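You operate a simulated robot arm through the tools that you are given. There is no shell and no other tool. Be economical: measure what you need, move in short steps, check, and stop when the job is done.

You are at the controls of a simulated two-armed robot. One attempt, no reset.

JOB
Bin the rejected carton, restart the belt, take the bin to the bench.
Fine: put the blue carton from the belt into the red bin, then reset the detector, press Run and leave the belt running; carry the bin by both ends on to the store bench last; the cartons on the rack, the arrow keys, Teach and the red stop button stay untouched. Set down upright: blue carton.

The check looks at the end state, three seconds after you hand in, the way a careful person would. Anything else that was tipped, shoved, dropped, spilled or broken makes it a failure.

ROBOT AND FRAMES
Two 7-joint arms with two-finger parallel grippers on one trunk, on a base that drives. Base frame: it is fixed to the floor where the robot stands at the start and does not move with it; the origin is under the middle of the robot, x ahead of it, y to its left, z up. Readings come in mm, degrees, newtons and seconds.
The left shoulder is at the start at [70, 134, 1251], the right one opposite. Places, roughly: arrow down key of the small detector [200, 300, 800]; arrow up key of the small detector [200, 300, 800]; belt of the small detector [500, 400, 800]; blue carton [250, 3000, 1250]; inside of the red bin [500, -400, 600]; red stop button of the small detector [200, 600, 600]; reset key of the small detector [200, 300, 800]; run key of the small detector [200, 200, 800]; small belt detector [500, 400, 500]; teach key of the small detector [200, 300, 800]; top of the store bench [300, 2100, 800]. Payload 1.57 kg a hand.
The TCP of each hand is the grasp point between the finger pads, 30 mm short of the fingertips. In the tool frame z runs along the fingers and y along their closing line. Largest opening 80 mm; finger width 17, thickness 12; the body of the gripper, 40 by 82 mm, starts 80 mm behind the TCP.
Orientation is that of the tool frame in the base frame, as a unit quaternion [x, y, z, w]. With the fingers straight down and closing along the base's y, the tool's x points along the base's -x, its y along +y and its z along -z.

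CONTROLS
- The arms move only by the tool send_rows. It takes "left_rows", "right_rows" or both (then of equal length, played together; a hand with none holds still); each is a list that holds one entry, the list of rows, each a list of 7 numbers: the shift along the tool's x, y, z in units of 50 mm (1.0 is 50 mm), then the turn, a rotation vector about the tool's x, y, z in units of 8 degrees (1.0 is 8 degrees), then the closure, from 0 (fully open) to 1 (shut). In form: [[[dx, dy, dz, ax, ay, az, gripper], ...]]. A call has 1 to 20 rows; each row shifts and turns the commanded pose from where the row before left it, along the tool's axes as they then stand. A call with a number of a shift or a turn outside -1 to 1 is refused whole. Rows are played at 5 a second. More than 50 mm and 8.6 degrees between two rows, or a gripper value outside its range, and nothing of the call is played. Where a pose cannot be reached the arm comes as near as it can. A force on the tool above 40 N (or 10 N above the force at the start of the call, whichever is more), or a blocked arm, ends the call early, and 0.2 s more pass. Each finger travels about 153 mm/s and halts on what it meets, pressing with about 31 N; the grip force reading is that of the motor and also rises with nothing between the fingers. The clock runs only during rows and for 0.2 s after the last one: add rows that do not move to give the fingers time. It gives the time, the measured TCP pose, the force on the tool (base axes), the opening and the grip force at its end, in the units of the frame above (readings bear some noise), with the torque about the TCP (base axes, N m) and any sound that the robot's microphone picked up.
- Cameras (640 x 400 px; columns grow to the right, rows downward): "scene" is now at [111.1, 13.3, 1424.5]; the picture's right is [0.25, -0.97, 0.00], its down [-0.87, -0.22, -0.44] and it looks along [0.43, 0.11, -0.90] (base axes); focal length 256 px, centre (320, 200). "left" rides on the left gripper at [72, 7, -122] in its tool frame; the picture's right is [-0.09, 1.00, 0.00], its down [-0.84, -0.08, -0.54] and it looks along [-0.54, -0.05, 0.84] (tool axes); focal length 238 px, centre (320, 200). "right" rides on the right gripper at [72, -7, -122] in its tool frame; the picture's right is [0.09, 1.00, 0.00], its down [-0.84, 0.08, -0.54] and it looks along [-0.54, 0.05, 0.84] (tool axes); focal length 238 px, centre (320, 200). There is no depth. A picture from a camera that has moved, and an enlarged one, comes with that camera's place and axes in the base frame and with its lens. The place of the scene camera against the robot may be out by one fixed shift of up to 25 mm in any direction.
- camera(camera): a new picture of that camera. It takes no simulated time.
- lift_body(by): slides the trunk up (or, below 0, down) by that many mm; the arms and the scene camera ride with it, the base frame stays. It gives what a move gives, with no picture.
- roll_base(legs): drives the robot by 1 to 6 legs, each [ahead, left, turn to the left] in mm, mm and degrees, along the robot's own axes; the way and the turn of a leg run together, so that a leg with both is an arc; at most 1500 mm and 180 degrees a leg. The arms and the cameras ride along, it lands a little off, and it stops where it bumps. It gives what a move gives.
- aim_head(pan, tilt): turns the head with the scene camera to pan (to the left, within 86 degrees either way) and tilt (down, from -29 to 69), counted from straight ahead of the robot. It gives what a move gives.
- close_up(camera, box): a new picture of the part [left, top, right, bottom] of that camera's present view, enlarged. It takes no simulated time.
- sign_off(): hands the job in; it is judged then, once.

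Go step by step. Nothing tells you exact positions but the pictures and the camera data: compare them with the known pose of the tool, close in by small moves and look again before you grip or let go. The budget is 120 turns and 100 pictures, counting those below and the enlarged ones. Unless the task says otherwise, let go and move clear before handing in, and close with one line.

The tools are called after ">>>" by a JSON object that holds its "name" and its "arguments". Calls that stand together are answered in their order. send_rows: Moves the arms, as the interface text tells. Its arguments: {"type":"object","properties":{"left_rows":{"type":"array"},"right_rows":{"type":"array"}},"required":[]} The other tools are called the same way: lift_body (by) slides the trunk up or down; roll_base (legs) drives the base; aim_head (pan, tilt) turns the head that bears the scene camera; camera (camera) takes a picture; close_up (camera, box) takes an enlarged picture of a part of a camera's view; sign_off () hands the job in.

At the start:

```text
t: 0.0
left_tool_pos: [283.3, 167.6, 1171.0]
left_orientation: [0.0, 1.0, 0.0, 0.0]
left_force: [-0.3, 0.0, 0.5]
left_torque: [0.02, -0.01, 0.02]
left_grip_width: 80.0
left_grip_force: 0.1
right_tool_pos: [431.8, -126.9, 992.0]
right_orientation: [0.001, 1.0, 0.0, 0.001]
right_force: [-0.3, -0.2, 0.5]
right_torque: [-0.01, 0.0, 0.01]
right_grip_width: 80.0
right_grip_force: 0.0
trunk travel left (down, up): [-825.0, 115.0]
robot x, y, heading: [1.5, -5.6, -0.0]
head pan, tilt: [14.2, 63.6]
```

scene: 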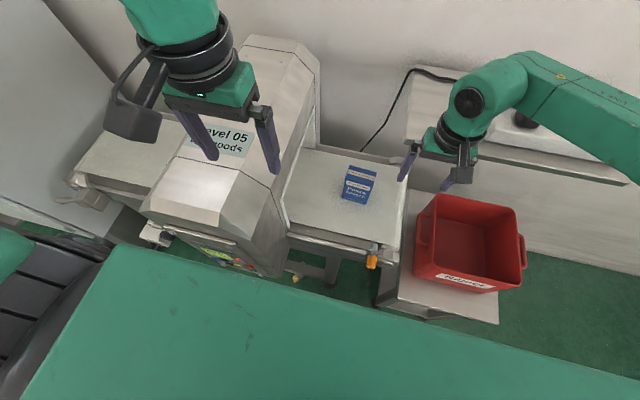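
right: 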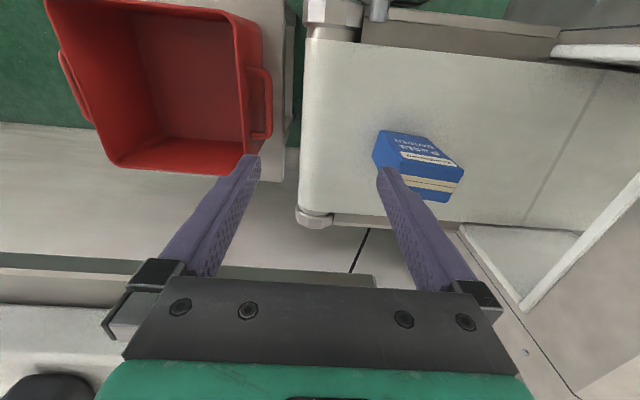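
left: 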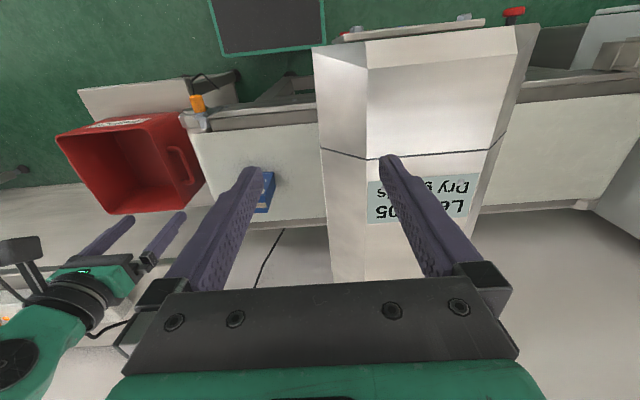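

The blue carton stands on the outfeed belt near [470, 0, 820], with the red bin to its right and the detector to its left. I'll take closer looks before moving.

>>> {"name": "close_up", "arguments": {"camera": "scene", "box": [270, 130, 430, 230]}}

>>> {"name": "close_up", "arguments": {"camera": "right", "box": [300, 80, 540, 230]}}

>>> {"name": "close_up", "arguments": {"camera": "scene", "box": [140, 190, 300, 290]}}

```text
4.00 times, centred on (350, 180) of scene
camera zoom: at [111.1, 13.3, 1424.5], right [0.25, -0.97, 0.0], down [-0.87, -0.22, -0.44], along [0.43, 0.11, -0.9], focal length 1025 px, centre (200, 280)
```

zoom: 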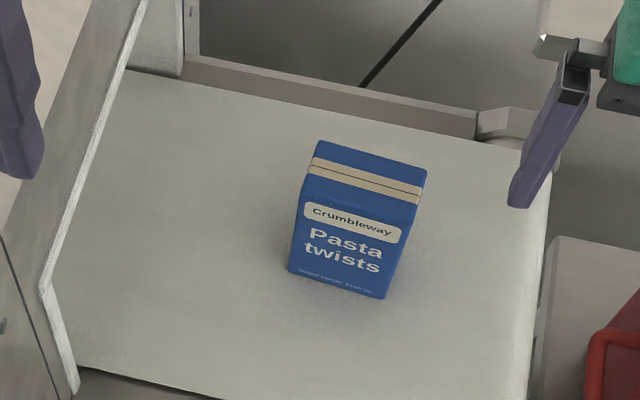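

```text
2.67 times, centred on (420, 155) of right
camera zoom: at [360.1, -135.0, 1114.3], right [-0.09, 1.0, 0.0], down [0.84, 0.08, 0.54], along [0.54, 0.05, -0.84], focal length 636 px, centre (53, 320)
```

zoom: 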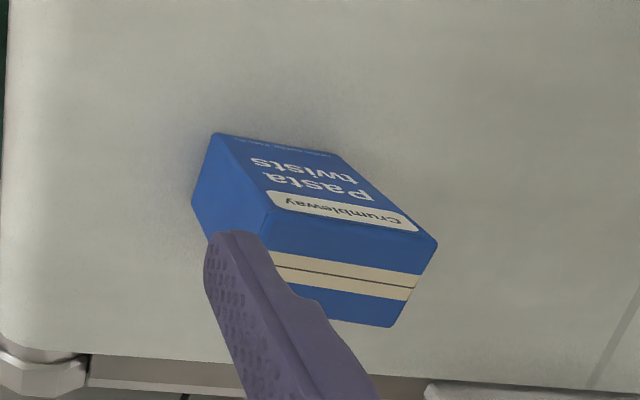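

```text
4.00 times, centred on (220, 240) of scene
camera zoom: at [111.1, 13.3, 1424.5], right [0.25, -0.97, 0.0], down [-0.87, -0.22, -0.44], along [0.43, 0.11, -0.9], focal length 1025 px, centre (720, 40)
```

zoom: 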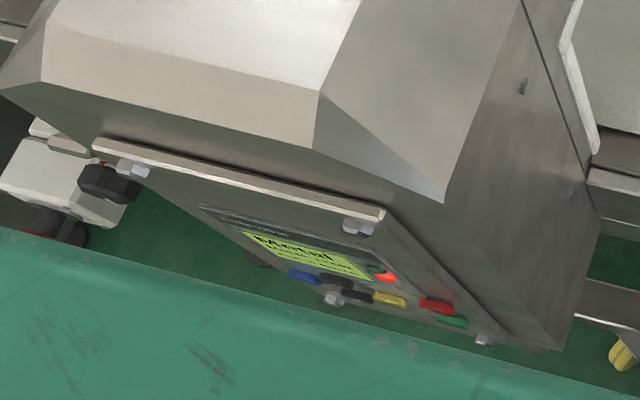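

The carton looks about 70 x 40 x 120 mm, with its top at about z 890 and centred near [470, -13]. I'll survey the workspace with the head, including the panel, the bin and the bench.

>>> {"name": "aim_head", "arguments": {"pan": -25, "tilt": 55}}

>>> {"name": "camera", "arguments": {"camera": "scene"}}

>>> {"name": "aim_head", "arguments": {"pan": 80, "tilt": 30}}

>>> {"name": "camera", "arguments": {"camera": "scene"}}

```text
t: 1.1
left_tool_pos: [283.1, 168.2, 1171.1]
left_orientation: [0.001, 1.0, 0.0, 0.0]
left_force: [-0.6, -0.9, -0.3]
left_torque: [-0.01, -0.03, -0.01]
left_grip_width: 79.8
left_grip_force: 0.1
right_tool_pos: [431.1, -127.6, 992.1]
right_orientation: [0.0, 1.0, 0.0, 0.001]
right_force: [0.2, 0.6, -0.1]
right_torque: [-0.01, 0.01, 0.03]
right_grip_width: 79.7
right_grip_force: 0.1
trunk travel left (down, up): [-825.0, 115.0]
robot x, y, heading: [-0.2, 0.9, 0.0]
head pan, tilt: [-25.0, 55.0]
```

```text
93 pictures are left
camera scene: at [116.0, -32.4, 1434.6], right [-0.42, -0.91, 0.0], down [-0.74, 0.35, -0.57], along [0.52, -0.24, -0.82], focal length 256 px, centre (320, 200)
```

scene: 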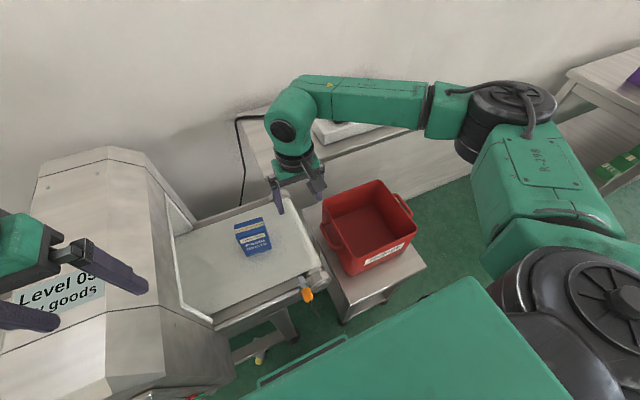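

```text
t: 2.9
left_tool_pos: [284.3, 168.2, 1170.4]
left_orientation: [0.0, 1.0, 0.0, 0.001]
left_force: [0.3, 0.0, 0.3]
left_torque: [0.01, -0.01, 0.01]
left_grip_width: 80.2
left_grip_force: 0.1
right_tool_pos: [430.5, -127.7, 991.2]
right_orientation: [0.001, 1.0, 0.0, 0.002]
right_force: [0.0, 0.0, 0.5]
right_torque: [-0.01, 0.01, -0.05]
right_grip_width: 80.0
right_grip_force: 0.1
trunk travel left (down, up): [-825.0, 115.0]
robot x, y, heading: [-2.5, -0.7, 0.2]
head pan, tilt: [80.0, 30.0]
```

```text
92 pictures are left
camera scene: at [66.4, 87.0, 1470.7], right [0.98, -0.17, 0.0], down [-0.09, -0.49, -0.87], along [0.15, 0.85, -0.5], focal length 256 px, centre (320, 200)
```

scene: 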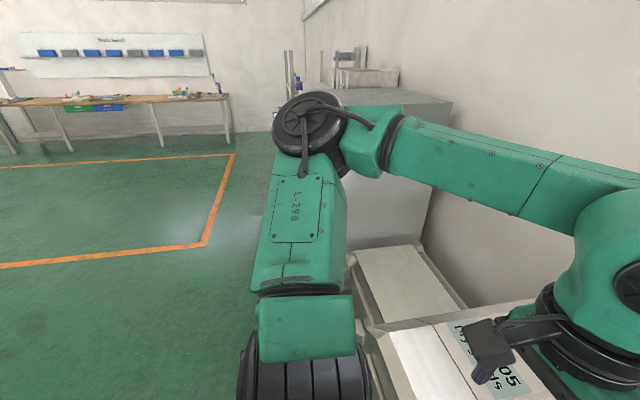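

The bin sits on a low stand to the right with a handle at each y end. Next I'll check the room in front of the base for driving closer.

>>> {"name": "aim_head", "arguments": {"pan": 0, "tilt": 69}}

>>> {"name": "camera", "arguments": {"camera": "scene"}}

```text
t: 4.4
left_tool_pos: [284.4, 168.7, 1171.6]
left_orientation: [0.001, 1.0, -0.001, 0.0]
left_force: [-0.1, 0.6, 0.0]
left_torque: [0.02, -0.01, 0.01]
left_grip_width: 79.9
left_grip_force: 0.0
right_tool_pos: [430.5, -127.4, 992.0]
right_orientation: [0.001, 1.0, -0.001, 0.001]
right_force: [0.3, 0.5, -0.2]
right_torque: [0.0, 0.0, 0.01]
right_grip_width: 80.0
right_grip_force: 0.0
trunk travel left (down, up): [-825.0, 115.0]
robot x, y, heading: [-2.3, -0.5, 0.1]
head pan, tilt: [0.0, 68.8]
```

```text
91 pictures are left
camera scene: at [106.5, -2.0, 1419.2], right [0.0, -1.0, 0.0], down [-0.93, 0.0, -0.36], along [0.36, 0.0, -0.93], focal length 256 px, centre (320, 200)
```

scene: 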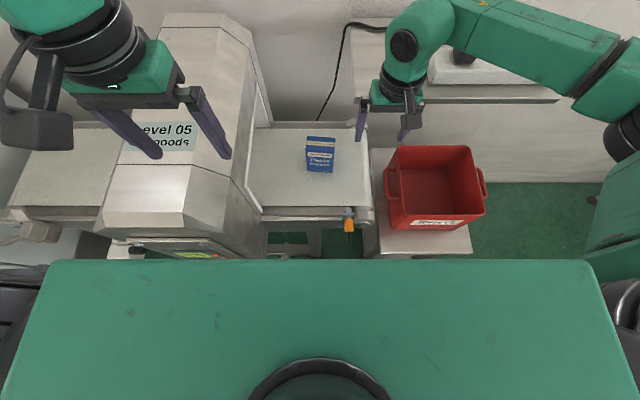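

The torso plate hides the base front, so I'll be careful driving. First I turn the right hand so its fingers close along x, across the carton's thin side.

>>> {"name": "send_rows", "arguments": {"right_rows": [[[0, 0, 0, 0, 0, -0.977, 0], [0, 0, 0, 0, 0, -0.977, 0], [0, 0, 0, 0, 0, -0.977, 0], [0, 0, 0, 0, 0, -0.977, 0], [0, 0, 0, 0, 0, -0.977, 0], [0, 0, 0, 0, 0, -0.977, 0], [0, 0, 0, 0, 0, -0.977, 0], [0, 0, 0, 0, 0, -0.977, 0], [0, 0, 0, 0, 0, -0.977, 0], [0, 0, 0, 0, 0, -0.977, 0], [0, 0, 0, 0, 0, -0.977, 0], [0, 0, 0, 0, 0, 0, 0]]]}}

>>> {"name": "camera", "arguments": {"camera": "right"}}

>>> {"name": "camera", "arguments": {"camera": "scene"}}

```text
t: 7.0
left_tool_pos: [286.6, 167.8, 1169.4]
left_orientation: [0.0, 1.0, -0.001, -0.001]
left_force: [0.9, -0.5, 0.0]
left_torque: [0.02, -0.01, -0.02]
left_grip_width: 80.2
left_grip_force: 0.0
right_tool_pos: [318.6, -141.0, 999.7]
right_orientation: [-0.487, 0.873, -0.023, 0.015]
right_force: [0.5, -1.2, -0.5]
right_torque: [-0.02, 0.01, 0.05]
right_grip_width: 79.8
right_grip_force: 0.1
right hand out of reach, approached as far as the arm can: row 6, 7, 8, 9, 10, 11
trunk travel left (down, up): [-825.0, 115.0]
robot x, y, heading: [1.9, 0.9, 0.3]
head pan, tilt: [0.0, 68.8]
```

```text
90 pictures are left
camera right: at [282.5, -203.3, 1122.3], right [-0.89, 0.45, -0.05], down [0.35, 0.77, 0.54], along [0.28, 0.47, -0.84], focal length 238 px, centre (320, 200)
```

right: 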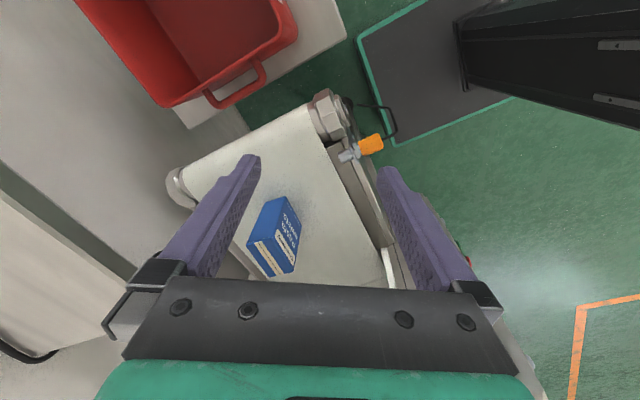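

```text
89 pictures are left
camera scene: at [109.3, -1.6, 1418.9], right [0.0, -1.0, 0.0], down [-0.93, 0.0, -0.36], along [0.36, 0.0, -0.93], focal length 256 px, centre (320, 200)
```

scene: 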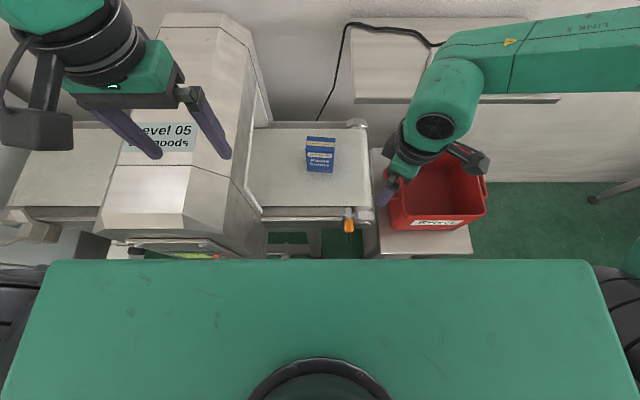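

The base plate front is at about x 205, so driving ahead has only some 50 mm of clearance at the stand. The right wrist could not reach the -90 degree turn, so I'll raise the left hand, turn the right hand the other way and then lower the trunk for reach.

>>> {"name": "send_rows", "arguments": {"left_rows": [[[0, 0, -1, 0, 0, 0, 0], [0, 0, -1, 0, 0, 0, 0], [0, 0, -0.5, 0, 0, 0, 0], [0, 0, 0, 0, 0, 0, 0], [0, 0, 0, 0, 0, 0, 0], [0, 0, 0, 0, 0, 0, 0], [0, 0, 0, 0, 0, 0, 0], [0, 0, 0, 0, 0, 0, 0], [0, 0, 0, 0, 0, 0, 0], [0, 0, 0, 0, 0, 0, 0], [0, 0, 0, 0, 0, 0, 0], [0, 0, 0, 0, 0, 0, 0], [0, 0, 0, 0, 0, 0, 0], [0, 0, 0, 0, 0, 0, 0], [0, 0, 0, 0, 0, 0, 0], [0, 0, 0, 0, 0, 0, 0], [0, 0, 0, 0, 0, 0, 0], [0, 0, 0, 0, 0, 0, 0], [0, 0, 0, 0, 0, 0, 0], [0, 0, 0, 0, 0, 0, 0]]], "right_rows": [[[0, 0, 0, 0, 0, 1, 0], [0, 0, 0, 0, 0, 1, 0], [0, 0, 0, 0, 0, 1, 0], [0, 0, 0, 0, 0, 1, 0], [0, 0, 0, 0, 0, 1, 0], [0, 0, 0, 0, 0, 1, 0], [0, 0, 0, 0, 0, 1, 0], [0, 0, 0, 0, 0, 1, 0], [0, 0, 0, 0, 0, 1, 0], [0, 0, 0, 0, 0, 1, 0], [0, 0, 0, 0, 0, 1, 0], [0, 0, 0, 0, 0, 1, 0], [0, 0, 0, 0, 0, 1, 0], [0, 0, 0, 0, 0, 1, 0], [0, 0, 0, 0, 0, 1, 0], [0, 0, 0, 0, 0, 1, 0], [0, 0, 0, 0, 0, 1, 0], [0, 0, 0, 0, 0, 1, 0], [0, 0, 0, 0, 0, 1, 0], [0, 0, 0, 0, 0, 0, 0]]]}}

```text
t: 11.2
left_tool_pos: [285.3, 167.6, 1294.4]
left_orientation: [0.0, 1.0, 0.0, 0.0]
left_force: [0.2, 1.2, 0.2]
left_torque: [0.0, 0.03, -0.03]
left_grip_width: 80.1
left_grip_force: 0.1
right_tool_pos: [318.9, -140.3, 999.9]
right_orientation: [0.73, 0.682, 0.009, 0.026]
right_force: [-1.0, -0.5, -0.5]
right_torque: [-0.03, -0.01, 0.05]
right_grip_width: 80.0
right_grip_force: 0.1
trunk travel left (down, up): [-825.0, 115.0]
robot x, y, heading: [1.8, -2.3, -0.0]
head pan, tilt: [0.0, 68.8]
```

The right hand is now at about +90 degrees yaw. I'll level it, raise it and lower the trunk.

>>> {"name": "send_rows", "arguments": {"right_rows": [[[0, 0, 0, 0.36, 0.16, 0, 0], [0, 0, -1, 0, 0, 0, 0], [0, 0, -1, 0, 0, 0, 0], [0, 0, 0, 0, 0, 0, 0]]]}}

>>> {"name": "lift_body", "arguments": {"by": -140}}

>>> {"name": "camera", "arguments": {"camera": "right"}}

>>> {"name": "camera", "arguments": {"camera": "scene"}}

```text
t: 12.2
left_tool_pos: [284.8, 167.0, 1295.1]
left_orientation: [0.0, 1.0, 0.0, 0.0]
left_force: [-0.4, 0.3, -0.3]
left_torque: [0.0, 0.01, -0.03]
left_grip_width: 80.1
left_grip_force: 0.0
right_tool_pos: [319.8, -142.2, 1102.6]
right_orientation: [0.731, 0.683, 0.001, -0.001]
right_force: [0.1, 0.0, -0.5]
right_torque: [0.05, 0.02, 0.01]
right_grip_width: 80.0
right_grip_force: 0.1
trunk travel left (down, up): [-825.0, 115.0]
robot x, y, heading: [2.1, -0.2, -0.0]
head pan, tilt: [0.0, 68.8]
```

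```text
t: 13.9
left_tool_pos: [284.5, 167.1, 1153.2]
left_orientation: [0.0, 1.0, 0.001, 0.0]
left_force: [-0.3, -0.5, -0.3]
left_torque: [0.01, -0.02, 0.0]
left_grip_width: 80.0
left_grip_force: 0.1
right_tool_pos: [318.7, -141.1, 962.9]
right_orientation: [0.73, 0.683, 0.001, 0.001]
right_force: [0.2, 0.1, 0.7]
right_torque: [0.01, 0.05, 0.04]
right_grip_width: 79.8
right_grip_force: 0.0
trunk travel left (down, up): [-685.0, 255.0]
robot x, y, heading: [0.6, 2.5, -0.0]
head pan, tilt: [0.0, 68.8]
```

```text
88 pictures are left
camera right: at [318.0, -69.9, 1085.3], right [1.0, 0.03, 0.0], down [0.02, -0.84, 0.54], along [0.02, -0.54, -0.84], focal length 238 px, centre (320, 200)
```

right: 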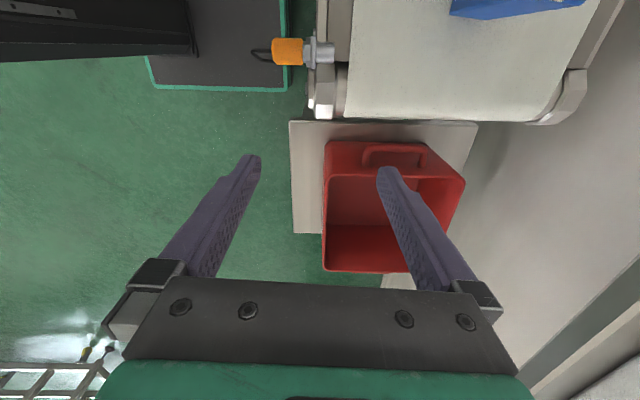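

```text
87 pictures are left
camera scene: at [106.4, -2.1, 1279.2], right [0.0, -1.0, 0.0], down [-0.93, 0.0, -0.36], along [0.36, 0.0, -0.93], focal length 256 px, centre (320, 200)
```

scene: 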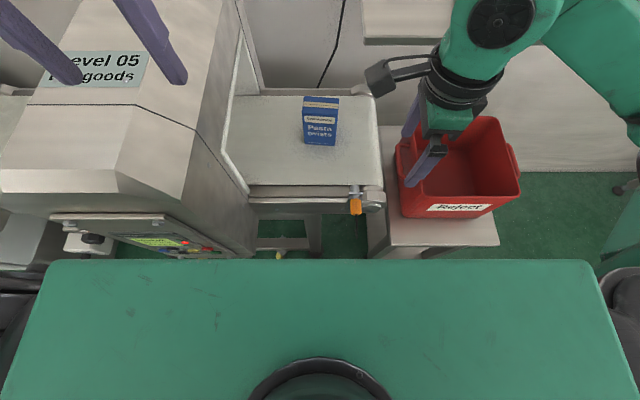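

The robot is now 140 mm lower, so I can triangulate with two heights. I'll take close-ups of the carton and the bin.

>>> {"name": "close_up", "arguments": {"camera": "scene", "box": [240, 70, 400, 170]}}

>>> {"name": "close_up", "arguments": {"camera": "scene", "box": [360, 100, 552, 220]}}

>>> {"name": "close_up", "arguments": {"camera": "right", "box": [256, 80, 512, 280]}}

```text
4.00 times, centred on (320, 120) of scene
camera zoom: at [106.4, -2.1, 1279.2], right [0.0, -1.0, 0.0], down [-0.93, 0.0, -0.36], along [0.36, 0.0, -0.93], focal length 1025 px, centre (320, 520)
```

zoom: 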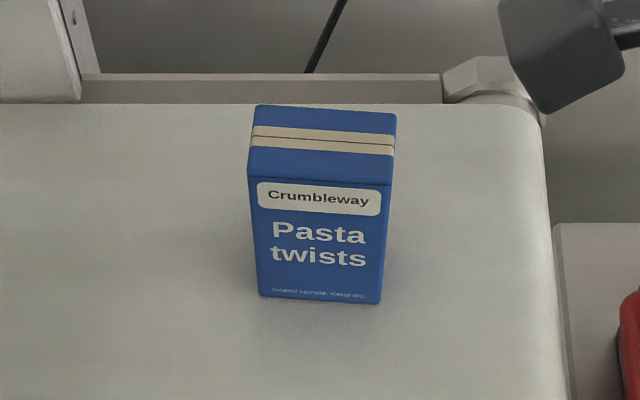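

```text
3.33 times, centred on (456, 160) of scene
camera zoom: at [106.4, -2.1, 1279.2], right [0.0, -1.0, 0.0], down [-0.93, 0.0, -0.36], along [0.36, 0.0, -0.93], focal length 854 px, centre (-133, 333)
```

zoom: 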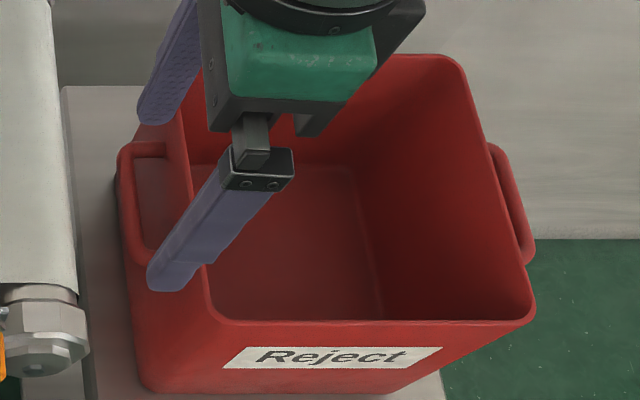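

```text
2.00 times, centred on (384, 180) of right
camera zoom: at [318.0, -69.9, 1085.3], right [1.0, 0.03, 0.0], down [0.02, -0.84, 0.54], along [0.02, -0.54, -0.84], focal length 477 px, centre (192, 240)
```

zoom: 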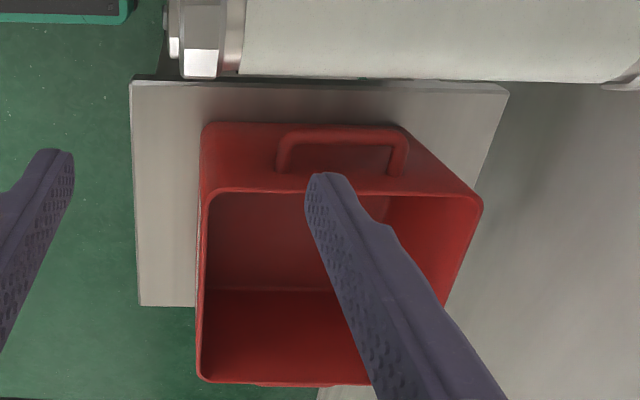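

The bin rim is at about z 733, its inside spans x 342–563 and y -475 to -249, and its floor is near 600. Now I move the right hand above the carton at a safe height to check alignment.

>>> {"name": "send_rows", "arguments": {"right_rows": [[[0, 0, -0.6, 0, 0, 0, 0], [0.55, 0.57, 0, 0, 0, 0, 0], [0.55, 0.57, 0, 0, 0, 0, 0], [0.55, 0.57, 0, 0, 0, 0, 0], [0.55, 0.57, 0, 0, 0, 0, 0], [0.55, 0.57, 0, 0, 0, 0, 0], [0, 0, 0, 0, 0, 0, 0]]]}}

>>> {"name": "camera", "arguments": {"camera": "right"}}

>>> {"name": "close_up", "arguments": {"camera": "scene", "box": [220, 20, 460, 170]}}

```text
t: 15.5
left_tool_pos: [284.1, 166.4, 1155.2]
left_orientation: [0.0, 1.0, 0.0, 0.001]
left_force: [-0.3, -0.6, 0.3]
left_torque: [0.01, -0.05, -0.01]
left_grip_width: 79.8
left_grip_force: 0.1
right_tool_pos: [472.5, -13.5, 991.5]
right_orientation: [0.729, 0.685, 0.001, 0.0]
right_force: [0.1, -0.4, -0.9]
right_torque: [0.0, 0.04, 0.04]
right_grip_width: 80.4
right_grip_force: 0.0
trunk travel left (down, up): [-685.0, 255.0]
robot x, y, heading: [0.5, 0.6, -0.0]
head pan, tilt: [0.0, 68.8]
```

```text
83 pictures are left
camera right: at [471.2, 56.8, 1113.4], right [1.0, 0.03, 0.0], down [0.02, -0.84, 0.54], along [0.02, -0.54, -0.84], focal length 238 px, centre (320, 200)
```

right: 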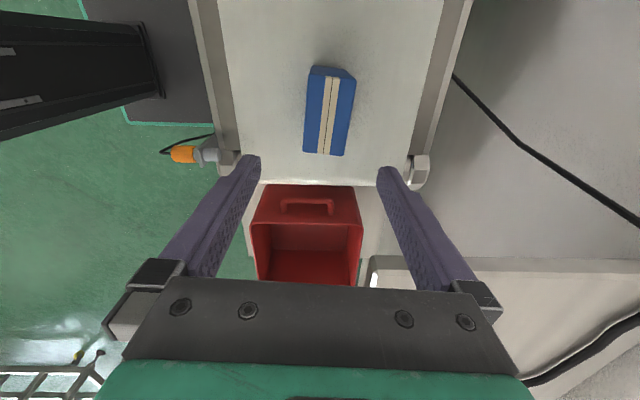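

```text
2.67 times, centred on (340, 95) of scene
camera zoom: at [106.0, -2.9, 1279.2], right [0.0, -1.0, 0.0], down [-0.93, 0.0, -0.36], along [0.36, 0.0, -0.93], focal length 683 px, centre (267, 480)
```

zoom: 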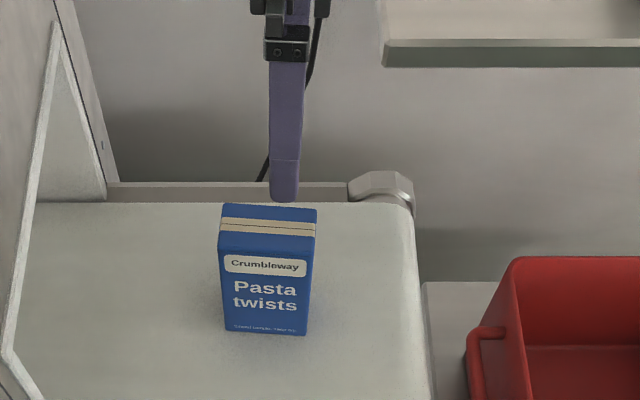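

The wrist view puts the carton top at z ≈ 887, centred near [482, 1] and turned about 7 degrees. I'll align over it and come to just above it to check.

>>> {"name": "send_rows", "arguments": {"right_rows": [[[0, 0, 0, 0, 0, 0.42, 0], [0.32, 0.15, 0, 0, 0, 0, 0], [0, 0, 0.6, 0, 0, 0, 0], [0, 0, 0.6, 0, 0, 0, 0], [0, 0, 0, 0, 0, 0, 0]]]}}

>>> {"name": "camera", "arguments": {"camera": "right"}}

>>> {"name": "close_up", "arguments": {"camera": "scene", "box": [240, 20, 400, 120]}}

```text
t: 16.7
left_tool_pos: [283.5, 166.8, 1154.1]
left_orientation: [0.0, 1.0, 0.0, 0.0]
left_force: [-0.2, 0.6, 0.9]
left_torque: [-0.02, 0.0, -0.01]
left_grip_width: 79.9
left_grip_force: 0.0
right_tool_pos: [479.6, 0.9, 933.3]
right_orientation: [0.749, 0.662, 0.001, 0.0]
right_force: [0.4, -0.8, 0.0]
right_torque: [0.01, -0.02, 0.01]
right_grip_width: 80.2
right_grip_force: 0.1
trunk travel left (down, up): [-685.0, 255.0]
robot x, y, heading: [-0.8, 0.3, 0.0]
head pan, tilt: [0.0, 68.8]
```

```text
81 pictures are left
camera right: at [482.8, 72.8, 1054.6], right [1.0, -0.03, 0.0], down [-0.03, -0.84, 0.54], along [-0.02, -0.54, -0.84], focal length 238 px, centre (320, 200)
```

right: 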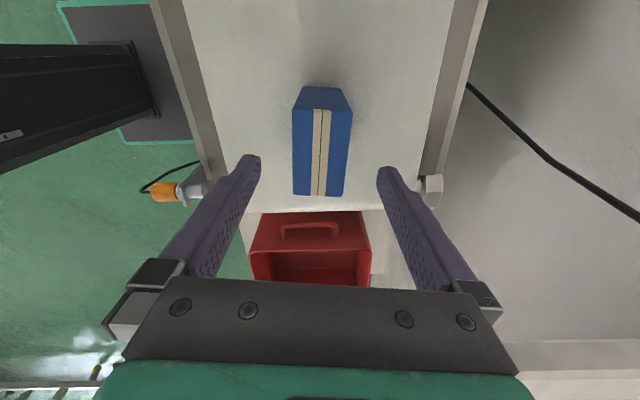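

```text
4.00 times, centred on (320, 70) of scene
camera zoom: at [106.3, -1.6, 1279.2], right [0.0, -1.0, 0.0], down [-0.93, 0.0, -0.36], along [0.36, 0.0, -0.93], focal length 1025 px, centre (320, 720)
```

zoom: 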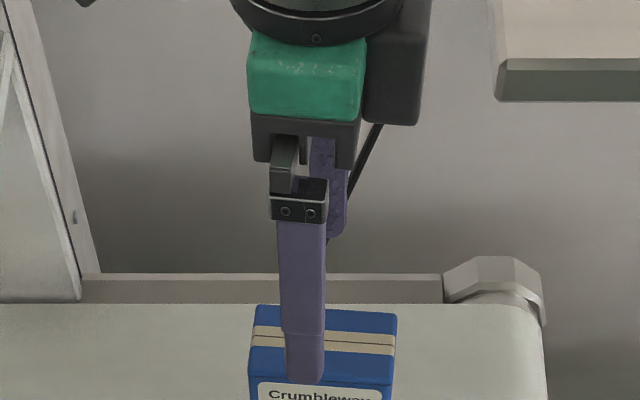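

The hand is well aligned: carton centre is at about [481, 3], yaw within 2 degrees. I descend and grip.

>>> {"name": "send_rows", "arguments": {"right_rows": [[[0, 0, 0.5, 0, 0, 0, 0], [0, 0, 0.5, 0, 0, 0, 0], [0, 0, 0.55, 0, 0, 0, 0], [0, 0, 0, 0, 0, 0, 0.3], [0, 0, 0, 0, 0, 0, 0.6], [0, 0, 0, 0, 0, 0, 0.8], [0, 0, 0, 0, 0, 0, 0.8], [0, 0, 0, 0, 0, 0, 0.8]]]}}

>>> {"name": "camera", "arguments": {"camera": "right"}}

```text
t: 18.5
left_tool_pos: [284.2, 166.0, 1155.1]
left_orientation: [0.0, 1.0, 0.0, 0.0]
left_force: [0.0, 0.5, 0.1]
left_torque: [0.01, 0.02, 0.02]
left_grip_width: 80.0
left_grip_force: 0.1
right_tool_pos: [480.1, 0.1, 855.3]
right_orientation: [0.749, 0.663, 0.001, 0.0]
right_force: [-0.3, 0.0, 0.7]
right_torque: [-0.01, -0.04, 0.03]
right_grip_width: 44.8
right_grip_force: 30.9
trunk travel left (down, up): [-685.0, 255.0]
robot x, y, heading: [-1.8, -2.5, 0.2]
head pan, tilt: [0.0, 68.8]
```

```text
79 pictures are left
camera right: at [482.8, 71.7, 977.3], right [1.0, -0.03, 0.0], down [-0.03, -0.84, 0.54], along [-0.02, -0.54, -0.84], focal length 238 px, centre (320, 200)
```

right: 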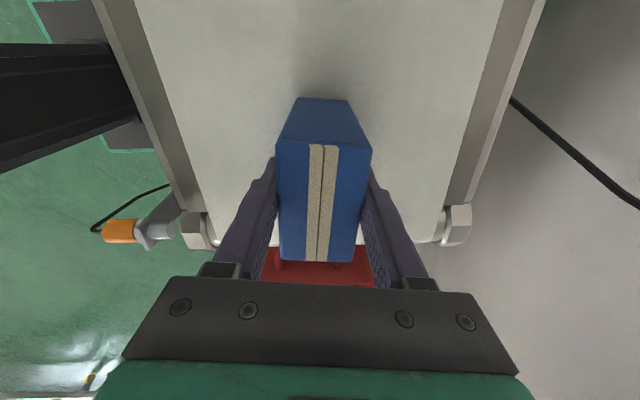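

The carton is held at 45 mm. I lift it and drive right to bring the hand over the bin.

>>> {"name": "send_rows", "arguments": {"right_rows": [[[0, 0, -0.5, 0, 0, 0, 0.8], [0, 0, -0.6, 0, 0, 0, 0.8], [0, 0, -0.6, 0, 0, 0, 0.8], [0, 0, 0, 0, 0, 0, 0.8]]]}}

>>> {"name": "roll_base", "arguments": {"legs": [[0, -350, 0]]}}

>>> {"name": "camera", "arguments": {"camera": "right"}}

>>> {"name": "camera", "arguments": {"camera": "scene"}}

```text
t: 19.5
left_tool_pos: [284.7, 167.2, 1154.3]
left_orientation: [-0.001, 1.0, 0.0, 0.001]
left_force: [0.4, 0.5, -0.6]
left_torque: [0.0, 0.02, -0.04]
left_grip_width: 80.2
left_grip_force: 0.0
right_tool_pos: [478.6, 2.2, 939.2]
right_orientation: [0.75, 0.662, 0.001, -0.001]
right_force: [-0.8, -0.7, -0.8]
right_torque: [0.02, 0.02, 0.0]
right_grip_width: 45.0
right_grip_force: 31.1
trunk travel left (down, up): [-685.0, 255.0]
robot x, y, heading: [4.5, -3.1, 0.1]
head pan, tilt: [0.0, 68.8]
```

```text
t: 20.6
left_tool_pos: [283.6, 97.4, 1155.2]
left_orientation: [-0.001, 1.0, 0.0, 0.0]
left_force: [0.2, -0.4, 0.8]
left_torque: [0.01, 0.01, -0.01]
left_grip_width: 80.0
left_grip_force: 0.0
right_tool_pos: [477.1, -58.6, 939.7]
right_orientation: [0.742, 0.67, 0.01, -0.004]
right_force: [-4.0, 7.6, 1.6]
right_torque: [-0.49, -0.33, 0.23]
right_grip_width: 44.6
right_grip_force: 31.3
trunk travel left (down, up): [-685.0, 255.0]
robot x, y, heading: [0.1, -72.1, 0.1]
head pan, tilt: [0.0, 68.8]
stopped in leg 1: the force on the tool passed its limit (the readings are from after the stop); the commanded pose is now the measured one
```

```text
78 pictures are left
camera right: at [477.6, 8.9, 1063.8], right [1.0, -0.01, 0.01], down [-0.01, -0.85, 0.52], along [0.0, -0.52, -0.85], focal length 238 px, centre (320, 200)
```

right: 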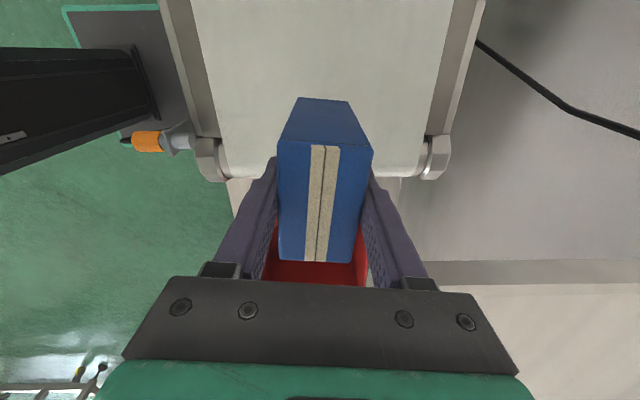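

```text
77 pictures are left
camera scene: at [106.0, -72.4, 1279.3], right [0.0, -1.0, 0.0], down [-0.93, 0.0, -0.36], along [0.36, 0.0, -0.93], focal length 256 px, centre (320, 200)
```

scene: 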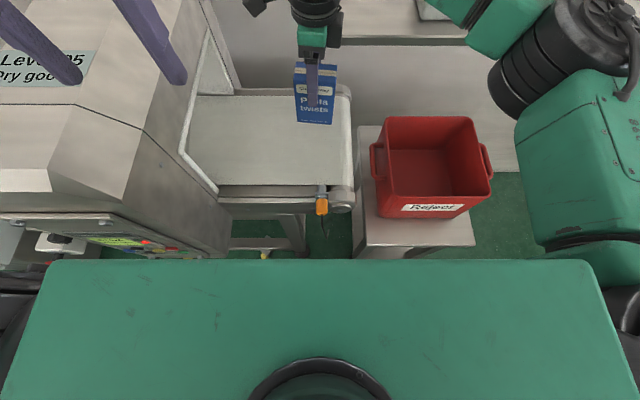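

The drive stopped on a force on the right arm, so something is touching. I'll look along the right arm before moving on.

>>> {"name": "aim_head", "arguments": {"pan": -20, "tilt": 35}}

>>> {"name": "camera", "arguments": {"camera": "scene"}}

>>> {"name": "camera", "arguments": {"camera": "left"}}

```text
t: 21.6
left_tool_pos: [283.3, 99.6, 1154.1]
left_orientation: [0.0, 1.0, 0.0, 0.001]
left_force: [0.0, -0.5, 0.1]
left_torque: [0.01, 0.01, -0.01]
left_grip_width: 79.8
left_grip_force: 0.0
right_tool_pos: [478.1, -60.0, 940.2]
right_orientation: [0.744, 0.668, 0.009, -0.003]
right_force: [-3.6, 9.2, -0.2]
right_torque: [-0.56, -0.24, 0.3]
right_grip_width: 44.7
right_grip_force: 30.8
trunk travel left (down, up): [-685.0, 255.0]
robot x, y, heading: [-1.6, -70.9, 0.0]
head pan, tilt: [-20.0, 35.0]
```

```text
76 pictures are left
camera scene: at [132.3, -100.4, 1323.0], right [-0.34, -0.94, 0.0], down [-0.54, 0.19, -0.82], along [0.77, -0.28, -0.57], focal length 256 px, centre (320, 200)
```

scene: 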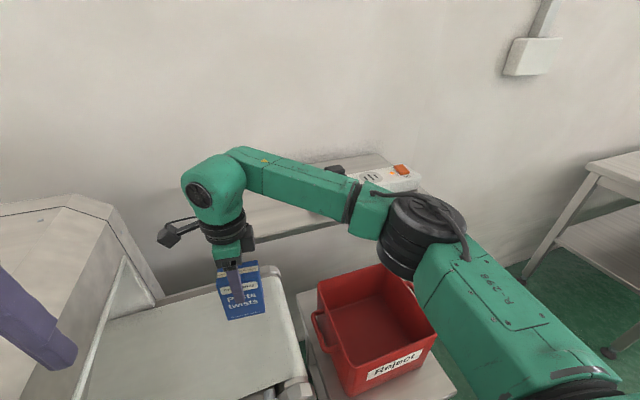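

```text
75 pictures are left
camera left: at [210.4, 105.0, 1276.0], right [0.09, 1.0, 0.0], down [0.84, -0.08, 0.54], along [0.54, -0.05, -0.84], focal length 238 px, centre (320, 200)
```

left: 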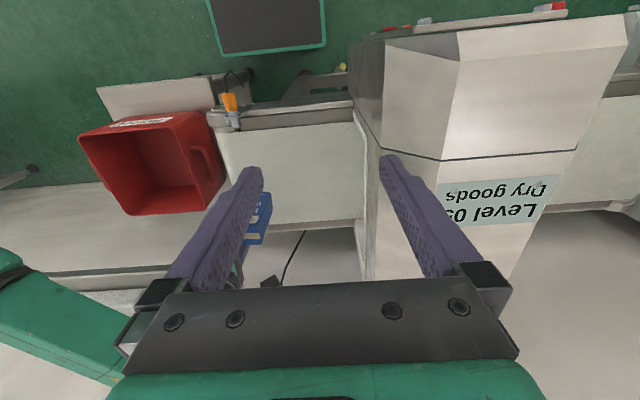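

The forearm looks clear of the shelf, yet a sideways force of about 9 N acts on the gripper. I'll enlarge the view around it.

>>> {"name": "close_up", "arguments": {"camera": "scene", "box": [150, 140, 342, 330]}}

>>> {"name": "close_up", "arguments": {"camera": "right", "box": [200, 80, 456, 290]}}

```text
2.11 times, centred on (246, 235) of scene
camera zoom: at [132.3, -100.4, 1323.0], right [-0.34, -0.94, 0.0], down [-0.54, 0.19, -0.82], along [0.77, -0.28, -0.57], focal length 540 px, centre (476, 126)
```

zoom: 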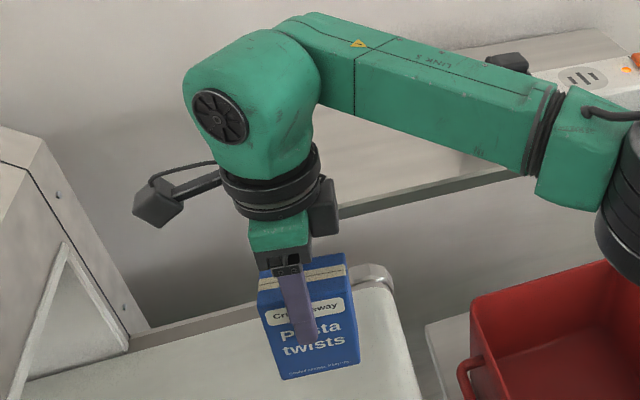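

```text
1.90 times, centred on (328, 185) of right
camera zoom: at [478.1, 9.2, 1063.3], right [1.0, -0.01, 0.01], down [-0.02, -0.85, 0.53], along [0.0, -0.53, -0.85], focal length 454 px, centre (305, 229)
```

zoom: 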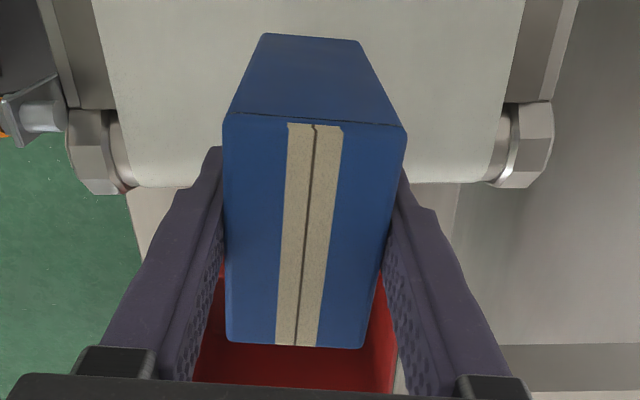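

By comparing the two heights, a wall shelf's edge comes out at x ≈ 530, z ≈ 960–985, with its left end at y ≈ -82, and the gripper body touched it. I back off left and pull the hand in to x ≈ 420 before driving right again.

>>> {"name": "roll_base", "arguments": {"legs": [[0, 40, 0]]}}

>>> {"name": "send_rows", "arguments": {"right_rows": [[[0, -0.5, 0, 0, 0, 0, 0.8], [0, -0.7, 0, 0, 0, 0, 0.8], [0, 0, 0, 0, 0, 0, 0.8]]]}}

>>> {"name": "camera", "arguments": {"camera": "scene"}}

```text
t: 22.5
left_tool_pos: [285.0, 130.0, 1155.1]
left_orientation: [0.001, 1.0, 0.002, 0.0]
left_force: [-0.1, -0.4, 0.3]
left_torque: [0.03, 0.02, 0.01]
left_grip_width: 80.1
left_grip_force: 0.0
right_tool_pos: [478.7, -26.7, 938.5]
right_orientation: [0.745, 0.667, 0.012, -0.006]
right_force: [0.6, -0.9, -1.9]
right_torque: [0.04, -0.02, 0.02]
right_grip_width: 44.4
right_grip_force: 30.8
trunk travel left (down, up): [-685.0, 255.0]
robot x, y, heading: [2.1, -32.2, 0.0]
head pan, tilt: [-20.0, 35.0]
```

```text
t: 23.3
left_tool_pos: [284.3, 136.7, 1153.6]
left_orientation: [0.002, 1.0, 0.0, 0.0]
left_force: [-0.8, 0.9, 0.7]
left_torque: [-0.02, -0.02, 0.01]
left_grip_width: 80.0
left_grip_force: 0.0
right_tool_pos: [417.1, -17.0, 936.6]
right_orientation: [0.745, 0.667, 0.009, -0.004]
right_force: [0.0, 0.2, -1.3]
right_torque: [0.0, 0.01, 0.03]
right_grip_width: 44.9
right_grip_force: 31.0
trunk travel left (down, up): [-685.0, 255.0]
robot x, y, heading: [4.0, -35.2, 0.1]
head pan, tilt: [-20.0, 35.0]
```

```text
72 pictures are left
camera scene: at [134.2, -62.9, 1322.8], right [-0.34, -0.94, 0.0], down [-0.54, 0.2, -0.82], along [0.77, -0.28, -0.57], focal length 256 px, centre (320, 200)
```

scene: 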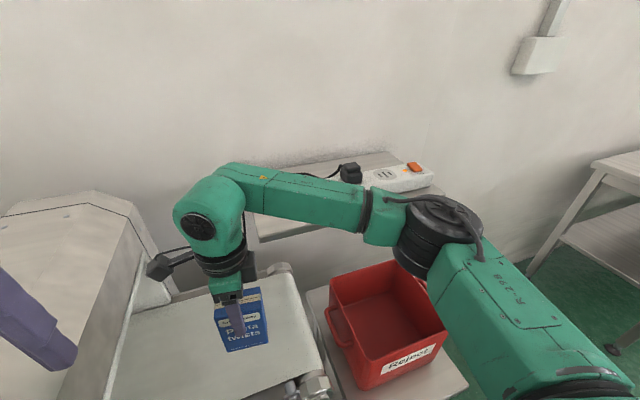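

The hand is free again, and the object on the shelf is just a power strip. I drive right to bring the carton over the bin.

>>> {"name": "send_rows", "arguments": {"right_rows": [[[0, 0, 0, 0.04, -0.13, 0, 0.8], [0, 0, 0, 0, 0, 0, 0.8]]]}}

>>> {"name": "roll_base", "arguments": {"legs": [[0, -340, 0]]}}

>>> {"name": "aim_head", "arguments": {"pan": 0, "tilt": 60}}

>>> {"name": "camera", "arguments": {"camera": "scene"}}

>>> {"name": "camera", "arguments": {"camera": "right"}}

```text
t: 23.9
left_tool_pos: [284.7, 135.5, 1155.2]
left_orientation: [0.0, 1.0, 0.0, 0.0]
left_force: [0.2, 0.4, 0.9]
left_torque: [0.0, 0.03, -0.01]
left_grip_width: 79.8
left_grip_force: 0.0
right_tool_pos: [418.3, -16.7, 938.2]
right_orientation: [0.745, 0.668, 0.0, 0.0]
right_force: [-0.6, 1.1, -1.8]
right_torque: [-0.03, -0.01, -0.01]
right_grip_width: 44.4
right_grip_force: 31.0
trunk travel left (down, up): [-685.0, 255.0]
robot x, y, heading: [-1.5, -32.9, 0.1]
head pan, tilt: [-20.0, 35.0]
```

```text
t: 26.1
left_tool_pos: [284.6, -207.3, 1154.3]
left_orientation: [0.007, 1.0, -0.001, 0.0]
left_force: [0.0, 0.2, -0.2]
left_torque: [-0.01, -0.02, 0.0]
left_grip_width: 80.3
left_grip_force: 0.0
right_tool_pos: [416.6, -362.8, 937.6]
right_orientation: [0.748, 0.664, -0.001, 0.0]
right_force: [0.6, 0.5, -1.9]
right_torque: [0.04, 0.0, 0.0]
right_grip_width: 44.8
right_grip_force: 31.0
trunk travel left (down, up): [-685.0, 255.0]
robot x, y, heading: [-4.0, -370.7, -0.6]
head pan, tilt: [-20.0, 35.0]
```

```text
t: 27.0
left_tool_pos: [283.8, -208.2, 1154.6]
left_orientation: [0.006, 1.0, 0.0, 0.0]
left_force: [0.2, 0.4, 0.2]
left_torque: [-0.02, -0.01, 0.0]
left_grip_width: 79.9
left_grip_force: 0.0
right_tool_pos: [416.9, -362.8, 939.2]
right_orientation: [0.749, 0.663, 0.0, 0.0]
right_force: [-0.7, -0.3, -0.8]
right_torque: [0.02, 0.0, -0.03]
right_grip_width: 44.6
right_grip_force: 30.6
trunk travel left (down, up): [-685.0, 255.0]
robot x, y, heading: [-0.3, -370.2, -0.6]
head pan, tilt: [0.0, 60.0]
```

```text
71 pictures are left
camera scene: at [115.2, -375.6, 1288.6], right [-0.01, -1.0, 0.0], down [-0.87, 0.01, -0.5], along [0.5, -0.01, -0.87], focal length 256 px, centre (320, 200)
```

scene: 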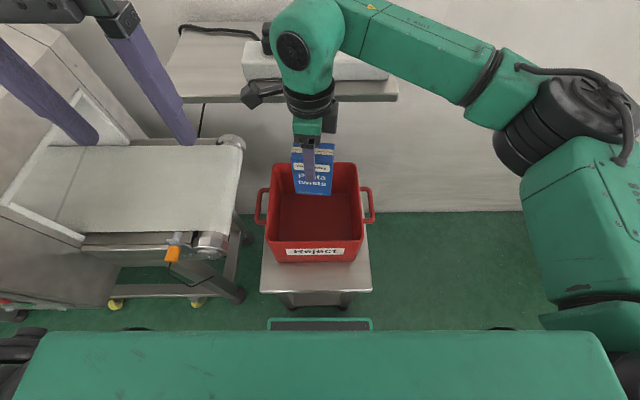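

```text
70 pictures are left
camera right: at [418.6, -291.7, 1060.7], right [1.0, -0.03, 0.0], down [-0.02, -0.84, 0.54], along [-0.02, -0.54, -0.84], focal length 238 px, centre (320, 200)
```

right: 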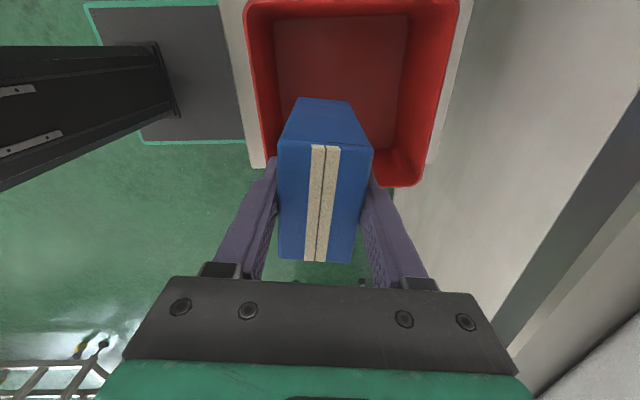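

The carton is centred in y over the bin with all clear of the shelf. I lower it in by arm to just above the floor and look.

>>> {"name": "send_rows", "arguments": {"right_rows": [[[0, 0, 0.8, 0, 0, 0, 0.8], [0, 0, 0.8, 0, 0, 0, 0.8], [0, 0, 0.8, 0, 0, 0, 0.8], [0, 0, 0.8, 0, 0, 0, 0.8], [0, 0, 0.8, 0, 0, 0, 0.8], [0, 0, 0, 0, 0, 0, 0.8]]]}}

>>> {"name": "camera", "arguments": {"camera": "right"}}

>>> {"name": "camera", "arguments": {"camera": "scene"}}

```text
t: 28.4
left_tool_pos: [283.3, -207.9, 1154.2]
left_orientation: [0.007, 1.0, -0.001, 0.0]
left_force: [0.1, -0.1, -0.6]
left_torque: [0.03, 0.01, 0.0]
left_grip_width: 79.7
left_grip_force: 0.0
right_tool_pos: [418.0, -361.4, 738.7]
right_orientation: [0.748, 0.664, 0.0, 0.001]
right_force: [0.2, 0.2, -1.6]
right_torque: [-0.02, 0.0, 0.02]
right_grip_width: 44.7
right_grip_force: 31.1
trunk travel left (down, up): [-685.0, 255.0]
robot x, y, heading: [-0.2, -373.3, -0.7]
head pan, tilt: [0.0, 60.0]
```

```text
69 pictures are left
camera right: at [420.7, -290.1, 860.3], right [1.0, -0.03, 0.0], down [-0.02, -0.84, 0.54], along [-0.01, -0.54, -0.84], focal length 238 px, centre (320, 200)
```

right: 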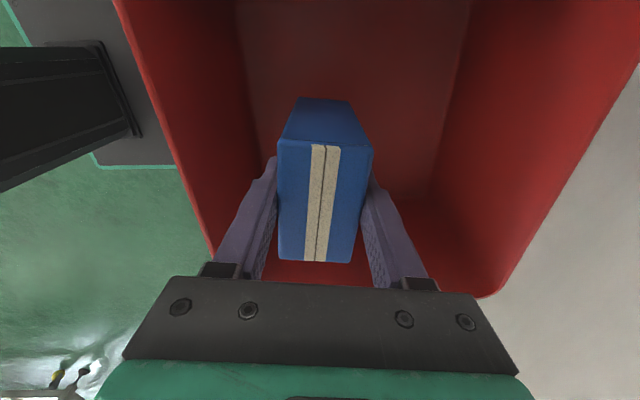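

```text
68 pictures are left
camera scene: at [114.8, -375.7, 1288.6], right [-0.01, -1.0, 0.0], down [-0.87, 0.01, -0.5], along [0.5, -0.01, -0.87], focal length 256 px, centre (320, 200)
```

scene: 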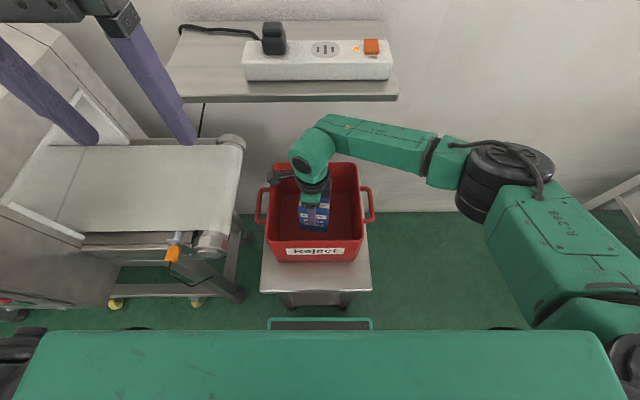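

The carton hangs inside the bin clear of the walls. I centre it slightly and go down gradually.

>>> {"name": "send_rows", "arguments": {"right_rows": [[[0.03, 0.24, 0, 0, 0, 0, 0.8], [0, 0, 0.4, 0, 0, 0, 0.8], [0, 0, 0.2, 0, 0, 0, 0.8], [0, 0, 0, 0, 0, 0, 0.8]]]}}

>>> {"name": "close_up", "arguments": {"camera": "right", "box": [220, 60, 476, 270]}}

>>> {"name": "close_up", "arguments": {"camera": "scene", "box": [250, 150, 400, 270]}}

```text
t: 29.4
left_tool_pos: [283.5, -208.3, 1154.3]
left_orientation: [0.006, 1.0, 0.0, 0.0]
left_force: [-0.1, -1.0, -0.9]
left_torque: [0.02, 0.0, 0.01]
left_grip_width: 80.2
left_grip_force: 0.1
right_tool_pos: [429.7, -361.4, 707.4]
right_orientation: [0.748, 0.663, 0.001, -0.001]
right_force: [0.1, -0.2, -2.1]
right_torque: [-0.01, -0.01, 0.01]
right_grip_width: 44.7
right_grip_force: 31.1
trunk travel left (down, up): [-685.0, 255.0]
robot x, y, heading: [-3.7, -370.9, -0.8]
head pan, tilt: [0.0, 60.0]
```

```text
1.90 times, centred on (348, 165) of right
camera zoom: at [432.6, -291.0, 830.0], right [1.0, -0.03, 0.0], down [-0.02, -0.84, 0.54], along [-0.01, -0.54, -0.84], focal length 454 px, centre (267, 267)
```

zoom: 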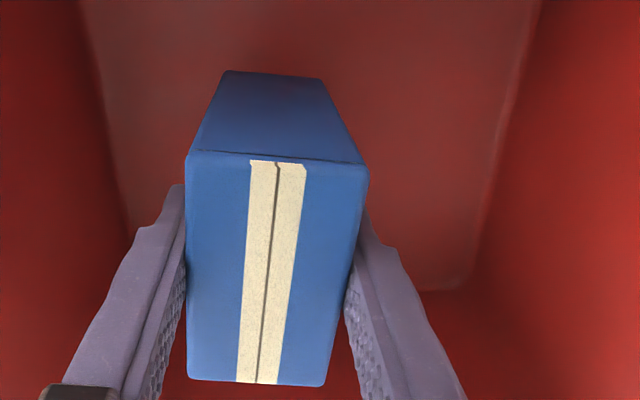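

```text
3.33 times, centred on (325, 210) of scene
camera zoom: at [115.2, -375.7, 1288.5], right [-0.01, -1.0, 0.0], down [-0.87, 0.01, -0.5], along [0.5, -0.01, -0.87], focal length 854 px, centre (303, 167)
```

zoom: 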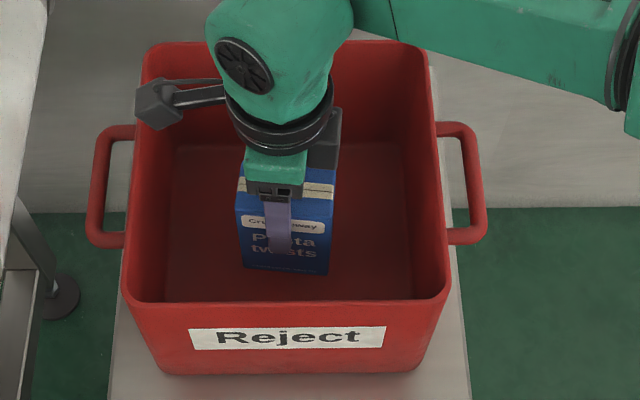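

Still free. I go down in small steps and watch the vertical force.

>>> {"name": "send_rows", "arguments": {"right_rows": [[[0, 0, 0.12, 0, 0, 0, 0.8], [0, 0, 0.12, 0, 0, 0, 0.8], [0, 0, 0, 0, 0, 0, 0.8]]]}}

>>> {"name": "close_up", "arguments": {"camera": "scene", "box": [250, 150, 400, 270]}}

```text
t: 30.2
left_tool_pos: [284.7, -208.6, 1154.3]
left_orientation: [0.006, 1.0, 0.0, 0.0]
left_force: [0.1, 0.4, 0.2]
left_torque: [-0.02, 0.0, -0.01]
left_grip_width: 79.8
left_grip_force: 0.2
right_tool_pos: [427.5, -362.2, 694.9]
right_orientation: [0.749, 0.663, -0.001, 0.0]
right_force: [-0.2, -0.1, -1.8]
right_torque: [0.01, -0.02, 0.01]
right_grip_width: 44.8
right_grip_force: 31.1
trunk travel left (down, up): [-685.0, 255.0]
robot x, y, heading: [-2.7, -371.7, -0.9]
head pan, tilt: [0.0, 60.0]
```

```text
3.33 times, centred on (325, 210) of scene
camera zoom: at [115.1, -375.7, 1288.6], right [-0.01, -1.0, 0.0], down [-0.87, 0.01, -0.5], along [0.5, -0.01, -0.87], focal length 854 px, centre (303, 167)
```

zoom: 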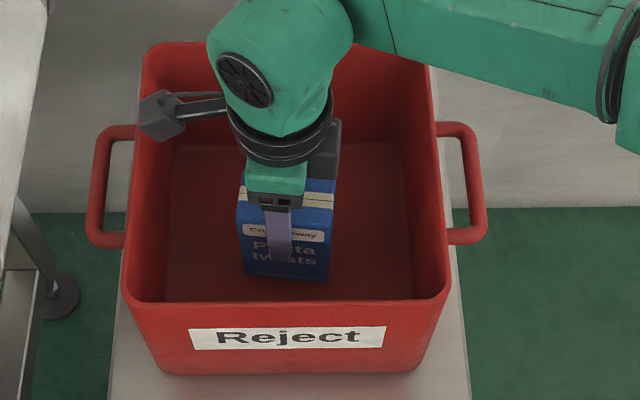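

Close to the floor now. Two more small steps.

>>> {"name": "send_rows", "arguments": {"right_rows": [[[0, 0, 0.08, 0, 0, 0, 0.8], [0, 0, 0.08, 0, 0, 0, 0.8], [0, 0, 0, 0, 0, 0, 0.8]]]}}

```text
t: 31.0
left_tool_pos: [283.8, -207.7, 1154.5]
left_orientation: [0.005, 1.0, 0.0, 0.0]
left_force: [-0.2, -0.6, 0.4]
left_torque: [-0.03, -0.01, -0.01]
left_grip_width: 80.0
left_grip_force: 0.2
right_tool_pos: [428.1, -363.1, 688.0]
right_orientation: [0.748, 0.663, 0.001, -0.001]
right_force: [-0.6, 0.0, -0.8]
right_torque: [-0.01, 0.0, 0.03]
right_grip_width: 44.5
right_grip_force: 31.0
trunk travel left (down, up): [-685.0, 255.0]
robot x, y, heading: [-2.5, -374.4, -0.8]
head pan, tilt: [0.0, 60.0]
```

>>> {"name": "send_rows", "arguments": {"right_rows": [[[0, 0, 0.08, 0, 0, 0, 0.8], [0, 0, 0, 0, 0, 0, 0.8]]]}}

>>> {"name": "close_up", "arguments": {"camera": "right", "box": [220, 60, 476, 270]}}

```text
t: 31.6
left_tool_pos: [284.4, -207.7, 1155.5]
left_orientation: [0.006, 1.0, 0.0, 0.0]
left_force: [-0.6, -0.4, 0.4]
left_torque: [-0.01, 0.01, 0.0]
left_grip_width: 80.1
left_grip_force: 0.1
right_tool_pos: [429.2, -361.0, 683.6]
right_orientation: [0.748, 0.663, 0.0, 0.0]
right_force: [-0.1, 0.0, -1.5]
right_torque: [-0.03, -0.01, 0.02]
right_grip_width: 44.8
right_grip_force: 31.3
trunk travel left (down, up): [-685.0, 255.0]
robot x, y, heading: [-5.1, -372.6, -0.8]
head pan, tilt: [0.0, 60.0]
```

```text
1.90 times, centred on (348, 165) of right
camera zoom: at [431.7, -290.6, 806.0], right [1.0, -0.03, 0.0], down [-0.02, -0.84, 0.54], along [-0.02, -0.54, -0.84], focal length 454 px, centre (267, 267)
```

zoom: 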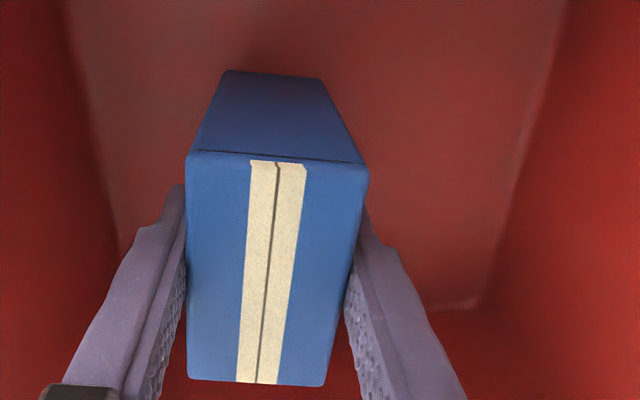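

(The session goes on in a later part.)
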